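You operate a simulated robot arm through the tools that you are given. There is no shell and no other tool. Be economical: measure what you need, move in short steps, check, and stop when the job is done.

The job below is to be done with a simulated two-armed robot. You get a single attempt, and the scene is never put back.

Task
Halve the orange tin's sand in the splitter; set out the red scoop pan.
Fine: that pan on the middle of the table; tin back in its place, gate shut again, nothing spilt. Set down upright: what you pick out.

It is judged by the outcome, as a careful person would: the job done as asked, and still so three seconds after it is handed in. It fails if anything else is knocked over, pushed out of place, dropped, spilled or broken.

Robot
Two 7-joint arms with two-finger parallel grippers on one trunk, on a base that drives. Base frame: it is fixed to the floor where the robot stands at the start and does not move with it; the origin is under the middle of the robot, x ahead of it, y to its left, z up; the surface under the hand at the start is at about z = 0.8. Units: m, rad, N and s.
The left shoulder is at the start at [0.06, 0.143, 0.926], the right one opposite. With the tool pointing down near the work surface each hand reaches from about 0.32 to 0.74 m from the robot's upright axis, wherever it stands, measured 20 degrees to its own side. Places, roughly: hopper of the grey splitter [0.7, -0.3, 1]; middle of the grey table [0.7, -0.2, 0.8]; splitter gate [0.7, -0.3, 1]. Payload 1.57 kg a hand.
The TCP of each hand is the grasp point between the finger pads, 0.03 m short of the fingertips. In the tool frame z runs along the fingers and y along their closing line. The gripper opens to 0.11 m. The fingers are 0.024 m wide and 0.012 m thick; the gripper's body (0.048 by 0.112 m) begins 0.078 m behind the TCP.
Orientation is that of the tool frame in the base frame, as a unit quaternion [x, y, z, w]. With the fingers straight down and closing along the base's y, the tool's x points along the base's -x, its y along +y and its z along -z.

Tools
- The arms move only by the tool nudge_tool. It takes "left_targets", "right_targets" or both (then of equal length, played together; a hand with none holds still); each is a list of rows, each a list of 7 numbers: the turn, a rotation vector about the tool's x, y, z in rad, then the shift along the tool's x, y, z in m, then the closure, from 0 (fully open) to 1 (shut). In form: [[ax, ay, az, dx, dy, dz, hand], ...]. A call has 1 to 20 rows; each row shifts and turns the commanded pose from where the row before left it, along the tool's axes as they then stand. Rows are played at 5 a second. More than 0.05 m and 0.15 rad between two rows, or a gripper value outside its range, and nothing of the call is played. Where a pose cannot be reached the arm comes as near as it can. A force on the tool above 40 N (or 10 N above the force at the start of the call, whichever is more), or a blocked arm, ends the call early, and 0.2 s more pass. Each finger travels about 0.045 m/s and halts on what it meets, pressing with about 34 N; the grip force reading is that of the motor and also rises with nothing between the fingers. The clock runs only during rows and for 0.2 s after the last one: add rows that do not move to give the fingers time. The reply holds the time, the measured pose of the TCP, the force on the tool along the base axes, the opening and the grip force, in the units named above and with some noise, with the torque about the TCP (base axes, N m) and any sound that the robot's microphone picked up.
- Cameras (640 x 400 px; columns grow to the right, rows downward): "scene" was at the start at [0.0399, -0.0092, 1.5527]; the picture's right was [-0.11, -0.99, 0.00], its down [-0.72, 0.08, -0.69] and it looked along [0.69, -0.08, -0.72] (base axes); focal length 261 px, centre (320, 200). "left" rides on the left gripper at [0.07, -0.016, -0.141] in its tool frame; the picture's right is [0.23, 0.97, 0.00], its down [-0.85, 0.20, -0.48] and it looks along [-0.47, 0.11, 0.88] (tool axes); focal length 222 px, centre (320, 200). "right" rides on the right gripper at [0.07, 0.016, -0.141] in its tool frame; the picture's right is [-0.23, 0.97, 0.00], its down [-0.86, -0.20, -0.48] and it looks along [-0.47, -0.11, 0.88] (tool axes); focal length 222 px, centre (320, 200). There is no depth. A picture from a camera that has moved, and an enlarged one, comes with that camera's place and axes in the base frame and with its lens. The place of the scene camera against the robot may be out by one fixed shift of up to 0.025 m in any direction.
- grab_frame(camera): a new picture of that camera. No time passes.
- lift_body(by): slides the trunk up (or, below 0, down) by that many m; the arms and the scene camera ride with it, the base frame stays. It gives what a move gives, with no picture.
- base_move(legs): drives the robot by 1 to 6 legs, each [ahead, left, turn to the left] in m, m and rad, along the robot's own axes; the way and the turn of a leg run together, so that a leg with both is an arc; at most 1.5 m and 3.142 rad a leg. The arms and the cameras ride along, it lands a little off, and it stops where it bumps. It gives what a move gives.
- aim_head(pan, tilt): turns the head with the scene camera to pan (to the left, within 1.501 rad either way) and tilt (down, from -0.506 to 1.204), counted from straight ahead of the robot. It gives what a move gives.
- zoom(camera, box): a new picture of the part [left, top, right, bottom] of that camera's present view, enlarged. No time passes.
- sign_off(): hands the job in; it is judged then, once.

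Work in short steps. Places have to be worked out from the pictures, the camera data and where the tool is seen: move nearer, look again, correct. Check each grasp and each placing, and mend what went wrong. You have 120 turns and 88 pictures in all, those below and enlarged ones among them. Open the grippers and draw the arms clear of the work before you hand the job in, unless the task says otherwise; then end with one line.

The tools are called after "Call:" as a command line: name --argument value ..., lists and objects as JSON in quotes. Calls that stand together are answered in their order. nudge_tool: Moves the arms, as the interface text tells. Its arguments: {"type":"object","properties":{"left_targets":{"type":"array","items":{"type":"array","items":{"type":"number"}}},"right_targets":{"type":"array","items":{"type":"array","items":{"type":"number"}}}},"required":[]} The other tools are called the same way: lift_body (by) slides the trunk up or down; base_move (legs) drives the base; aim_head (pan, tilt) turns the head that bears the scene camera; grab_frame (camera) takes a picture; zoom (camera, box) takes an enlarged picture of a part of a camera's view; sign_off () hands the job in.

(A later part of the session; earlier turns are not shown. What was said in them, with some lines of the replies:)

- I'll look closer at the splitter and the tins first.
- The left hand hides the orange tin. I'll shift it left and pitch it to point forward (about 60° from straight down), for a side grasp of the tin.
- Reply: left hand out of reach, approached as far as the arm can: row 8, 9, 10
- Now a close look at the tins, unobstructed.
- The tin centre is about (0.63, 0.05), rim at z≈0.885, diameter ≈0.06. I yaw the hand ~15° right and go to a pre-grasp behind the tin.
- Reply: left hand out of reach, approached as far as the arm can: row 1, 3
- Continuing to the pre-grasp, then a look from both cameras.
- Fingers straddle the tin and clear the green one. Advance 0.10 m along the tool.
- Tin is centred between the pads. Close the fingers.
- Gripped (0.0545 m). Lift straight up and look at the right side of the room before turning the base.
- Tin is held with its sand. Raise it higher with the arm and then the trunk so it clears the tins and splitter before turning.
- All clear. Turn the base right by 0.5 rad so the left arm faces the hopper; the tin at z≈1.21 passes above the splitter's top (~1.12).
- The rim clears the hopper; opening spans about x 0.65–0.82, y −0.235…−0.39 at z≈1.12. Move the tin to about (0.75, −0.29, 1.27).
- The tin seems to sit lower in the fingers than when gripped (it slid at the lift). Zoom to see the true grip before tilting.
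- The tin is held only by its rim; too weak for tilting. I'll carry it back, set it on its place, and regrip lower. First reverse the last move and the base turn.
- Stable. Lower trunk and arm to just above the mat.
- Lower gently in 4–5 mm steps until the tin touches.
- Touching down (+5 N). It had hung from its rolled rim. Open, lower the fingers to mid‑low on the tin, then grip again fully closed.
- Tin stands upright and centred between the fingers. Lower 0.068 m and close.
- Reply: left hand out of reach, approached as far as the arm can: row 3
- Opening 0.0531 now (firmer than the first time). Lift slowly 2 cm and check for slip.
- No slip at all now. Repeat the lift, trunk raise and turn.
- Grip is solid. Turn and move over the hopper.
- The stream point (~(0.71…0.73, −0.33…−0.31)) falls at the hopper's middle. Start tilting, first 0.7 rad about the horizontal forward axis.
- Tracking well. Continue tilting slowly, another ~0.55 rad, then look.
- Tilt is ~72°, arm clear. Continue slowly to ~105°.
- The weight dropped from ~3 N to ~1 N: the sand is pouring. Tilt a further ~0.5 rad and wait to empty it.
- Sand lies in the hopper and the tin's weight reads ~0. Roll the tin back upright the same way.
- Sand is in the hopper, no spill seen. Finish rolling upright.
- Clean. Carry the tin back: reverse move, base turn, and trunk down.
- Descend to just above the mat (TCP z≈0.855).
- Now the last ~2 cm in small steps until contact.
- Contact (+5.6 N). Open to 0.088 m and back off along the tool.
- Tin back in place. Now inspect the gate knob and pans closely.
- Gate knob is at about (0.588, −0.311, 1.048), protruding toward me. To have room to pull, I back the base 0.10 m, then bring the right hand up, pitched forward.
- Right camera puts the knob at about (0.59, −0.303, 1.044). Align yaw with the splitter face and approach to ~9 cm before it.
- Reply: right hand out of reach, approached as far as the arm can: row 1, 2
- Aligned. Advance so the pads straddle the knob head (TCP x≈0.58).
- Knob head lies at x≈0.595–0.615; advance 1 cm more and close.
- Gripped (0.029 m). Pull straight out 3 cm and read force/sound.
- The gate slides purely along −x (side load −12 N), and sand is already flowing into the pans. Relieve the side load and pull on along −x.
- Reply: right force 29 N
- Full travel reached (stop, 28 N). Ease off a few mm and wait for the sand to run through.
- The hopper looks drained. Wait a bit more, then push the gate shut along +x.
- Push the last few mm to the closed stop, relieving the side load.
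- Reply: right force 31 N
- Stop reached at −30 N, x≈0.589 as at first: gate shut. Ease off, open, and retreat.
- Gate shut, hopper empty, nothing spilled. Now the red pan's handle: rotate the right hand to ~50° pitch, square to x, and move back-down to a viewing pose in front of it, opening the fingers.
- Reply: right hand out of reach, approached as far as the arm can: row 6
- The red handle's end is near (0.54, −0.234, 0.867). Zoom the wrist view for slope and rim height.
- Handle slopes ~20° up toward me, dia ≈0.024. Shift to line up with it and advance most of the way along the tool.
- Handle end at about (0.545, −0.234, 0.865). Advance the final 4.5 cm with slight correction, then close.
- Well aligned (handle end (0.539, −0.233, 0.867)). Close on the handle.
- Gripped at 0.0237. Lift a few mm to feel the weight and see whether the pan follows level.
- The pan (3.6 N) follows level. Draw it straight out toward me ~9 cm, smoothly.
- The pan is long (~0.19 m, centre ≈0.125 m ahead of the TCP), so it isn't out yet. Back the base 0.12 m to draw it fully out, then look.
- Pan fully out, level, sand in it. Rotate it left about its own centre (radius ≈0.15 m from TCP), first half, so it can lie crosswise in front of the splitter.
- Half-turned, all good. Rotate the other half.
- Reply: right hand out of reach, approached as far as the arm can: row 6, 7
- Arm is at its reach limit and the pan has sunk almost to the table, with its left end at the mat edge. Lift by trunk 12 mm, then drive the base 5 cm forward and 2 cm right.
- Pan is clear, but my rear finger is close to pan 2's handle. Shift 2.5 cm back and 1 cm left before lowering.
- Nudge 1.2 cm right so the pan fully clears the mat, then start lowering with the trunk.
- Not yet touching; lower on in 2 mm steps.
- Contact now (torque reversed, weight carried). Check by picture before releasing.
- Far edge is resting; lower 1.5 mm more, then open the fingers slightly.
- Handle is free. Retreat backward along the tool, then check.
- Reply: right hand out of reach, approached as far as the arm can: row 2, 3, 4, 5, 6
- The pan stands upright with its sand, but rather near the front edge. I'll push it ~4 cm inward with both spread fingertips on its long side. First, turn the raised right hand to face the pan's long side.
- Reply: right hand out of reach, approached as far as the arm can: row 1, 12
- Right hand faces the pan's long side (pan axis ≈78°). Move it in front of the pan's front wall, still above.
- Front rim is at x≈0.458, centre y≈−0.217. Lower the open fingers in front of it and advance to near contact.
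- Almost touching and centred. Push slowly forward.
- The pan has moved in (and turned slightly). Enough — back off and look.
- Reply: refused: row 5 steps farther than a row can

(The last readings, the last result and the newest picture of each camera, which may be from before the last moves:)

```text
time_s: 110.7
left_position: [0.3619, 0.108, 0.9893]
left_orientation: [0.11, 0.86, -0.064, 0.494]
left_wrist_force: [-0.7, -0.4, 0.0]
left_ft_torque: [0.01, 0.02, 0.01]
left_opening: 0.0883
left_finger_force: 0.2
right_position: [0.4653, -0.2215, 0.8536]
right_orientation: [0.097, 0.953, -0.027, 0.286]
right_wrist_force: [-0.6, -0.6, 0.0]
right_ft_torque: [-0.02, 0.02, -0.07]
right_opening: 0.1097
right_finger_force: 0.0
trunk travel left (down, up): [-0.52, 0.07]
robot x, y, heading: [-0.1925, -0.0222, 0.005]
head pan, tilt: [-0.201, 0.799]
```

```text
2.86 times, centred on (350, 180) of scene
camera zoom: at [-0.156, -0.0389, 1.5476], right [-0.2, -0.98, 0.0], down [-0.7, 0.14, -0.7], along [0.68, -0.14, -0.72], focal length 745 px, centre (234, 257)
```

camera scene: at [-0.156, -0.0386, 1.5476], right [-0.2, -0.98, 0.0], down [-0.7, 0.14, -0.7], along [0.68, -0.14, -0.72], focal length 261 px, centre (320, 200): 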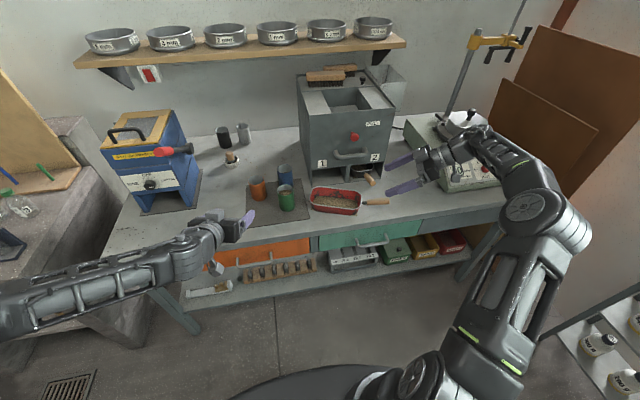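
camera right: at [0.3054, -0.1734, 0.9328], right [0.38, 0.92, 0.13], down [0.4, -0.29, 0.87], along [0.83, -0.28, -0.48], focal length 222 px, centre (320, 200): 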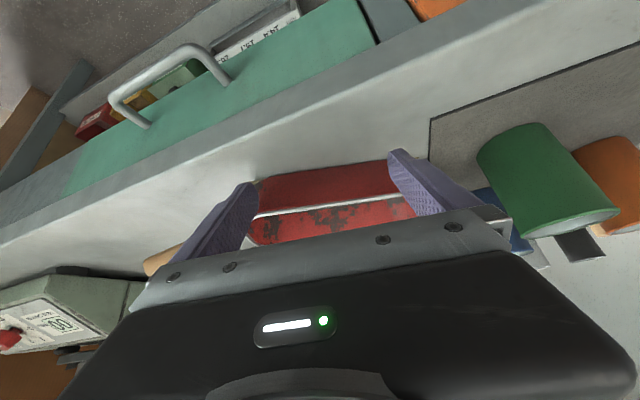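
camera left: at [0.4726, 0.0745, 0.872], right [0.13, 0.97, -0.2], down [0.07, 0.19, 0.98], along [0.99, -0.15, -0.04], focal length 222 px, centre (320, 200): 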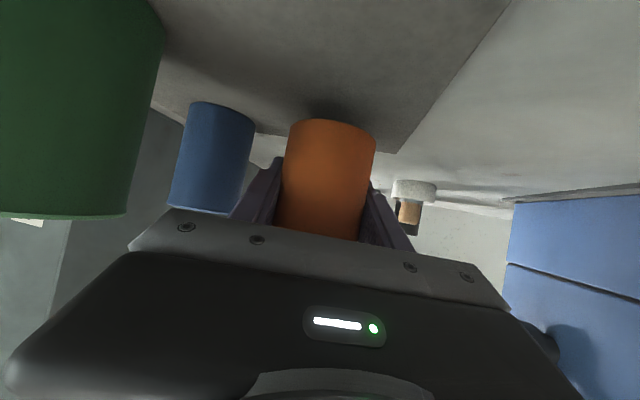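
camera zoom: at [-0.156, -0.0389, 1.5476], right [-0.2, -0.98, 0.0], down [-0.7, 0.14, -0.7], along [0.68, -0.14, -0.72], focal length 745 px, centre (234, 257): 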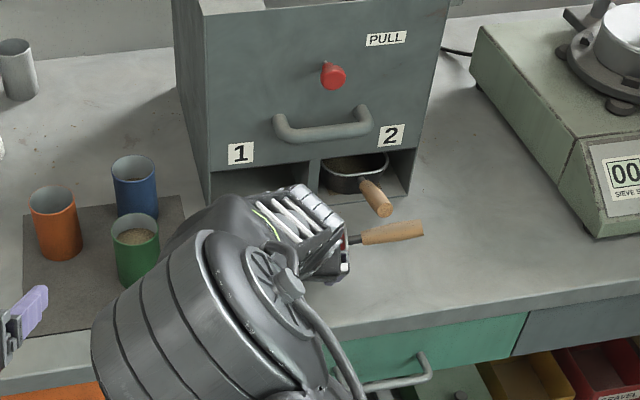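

Step too large; retreat with smaller steps, without overlapping pictures.

Call:
nudge_tool --right_targets '[[0, 0, 0, 0.0125, 0, -0.008, 0], [0, 0, 0, 0.0167, 0, -0.011, 0], [0, 0, 0, 0.0167, 0, -0.011, 0], [0, 0, 0, -0.014, 0, -0.03, 0], [0, 0, 0, -0.014, 0, -0.035, 0], [0, 0, 0, -0.014, 0, -0.035, 0], [0, 0, 0, -0.01, -0.035, -0.01, 0], [0, 0, 0, 0, -0.045, 0, 0], [0, 0, 0, 0, -0.045, 0, 0], [0, 0, 0, 0, -0.045, 0, 0], [0, 0, 0, 0, -0.03, 0, 0]]'

Call:
zoom --camera "scene" --box '[290, 120, 420, 250]'

```text
time_s: 113.1
left_position: [0.3619, 0.1065, 0.9896]
left_orientation: [0.109, 0.861, -0.064, 0.493]
left_wrist_force: [0.0, -0.2, 0.6]
left_ft_torque: [-0.02, 0.05, -0.02]
left_opening: 0.088
left_finger_force: 0.0
right_position: [0.3537, -0.4035, 0.9749]
right_orientation: [0.096, 0.953, -0.026, 0.285]
right_wrist_force: [0.8, 0.0, 0.8]
right_ft_torque: [-0.01, 0.0, -0.01]
right_opening: 0.1103
right_finger_force: 0.1
trunk travel left (down, up): [-0.52, 0.07]
robot x, y, heading: [-0.1982, -0.0243, 0.006]
head pan, tilt: [-0.201, 0.799]
```

```text
3.08 times, centred on (355, 185) of scene
camera zoom: at [-0.156, -0.0394, 1.5476], right [-0.2, -0.98, 0.0], down [-0.7, 0.14, -0.7], along [0.68, -0.14, -0.72], focal length 803 px, centre (212, 246)
```

zoom: 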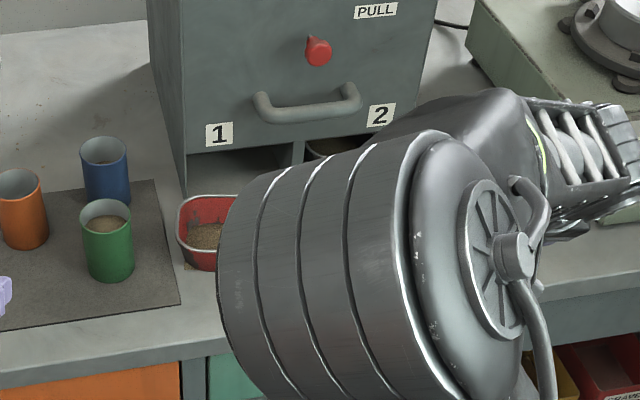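

The elbow hides the pan. Back off the base and turn right a bit so both arms are clear, then look.

Call:
base_move --legs '[[-0.1, 0, 0], [0, 0, -0.45]]'

Call:
aim_head --pan 0.2 --tilt 0.75

Call:
grab_frame --camera "scene"

```text
time_s: 115.5
left_position: [0.2624, -0.1459, 0.9904]
left_orientation: [0.297, 0.815, -0.171, 0.467]
left_wrist_force: [0.5, 0.0, 0.2]
left_ft_torque: [-0.01, 0.01, 0.01]
left_opening: 0.0881
left_finger_force: 0.0
right_position: [0.0367, -0.6035, 0.9741]
right_orientation: [0.305, 0.908, -0.089, 0.272]
right_wrist_force: [0.4, 0.3, -0.6]
right_ft_torque: [-0.01, 0.04, 0.0]
right_opening: 0.1099
right_finger_force: 0.1
trunk travel left (down, up): [-0.52, 0.07]
robot x, y, heading: [-0.2945, -0.0252, -0.444]
head pan, tilt: [-0.201, 0.799]
```

```text
time_s: 116.4
left_position: [0.2633, -0.1456, 0.9904]
left_orientation: [0.297, 0.815, -0.171, 0.467]
left_wrist_force: [0.8, 0.8, 0.1]
left_ft_torque: [-0.01, 0.05, -0.01]
left_opening: 0.088
left_finger_force: 0.0
right_position: [0.0365, -0.6027, 0.9747]
right_orientation: [0.305, 0.908, -0.089, 0.273]
right_wrist_force: [0.1, -0.3, -0.1]
right_ft_torque: [0.0, -0.02, 0.03]
right_opening: 0.1101
right_finger_force: 0.2
trunk travel left (down, up): [-0.52, 0.07]
robot x, y, heading: [-0.2968, -0.0233, -0.44]
head pan, tilt: [0.201, 0.75]
```

```text
3 pictures are left
camera scene: at [-0.252, -0.0306, 1.5516], right [-0.24, -0.97, 0.0], down [-0.66, 0.16, -0.73], along [0.71, -0.17, -0.68], focal length 261 px, centre (320, 200)
```

scene: 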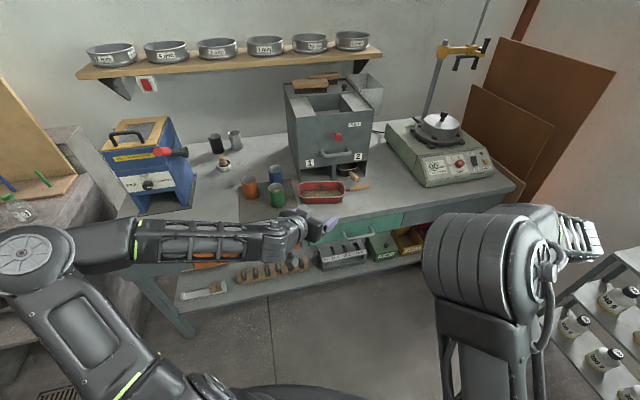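

Call:
zoom --camera "scene" --box '[230, 100, 400, 220]'

```text
3.33 times, centred on (315, 160) of scene
camera zoom: at [-0.252, -0.0306, 1.5516], right [-0.24, -0.97, 0.0], down [-0.66, 0.16, -0.73], along [0.71, -0.17, -0.68], focal length 870 px, centre (337, 333)
```

zoom: 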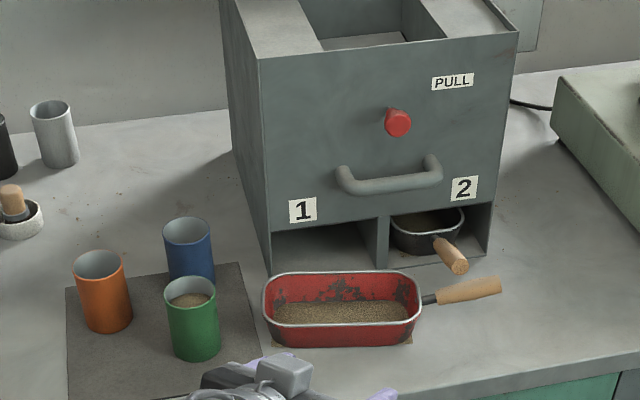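

The pan stands upright in front of the splitter near the table's middle, with its half of the sand. The gate is shut, the tins are in place, nothing is spilt and both arms are clear. Handing in.

Call:
sign_off

```text
The job is handed in.
```

The orange tin's sand was poured into the splitter and run through into its two pans. The red pan now stands upright with its share in front of the splitter, because the splitter itself covers the table's exact middle. The tin is back in its place, the gate is shut and I saw no spill.
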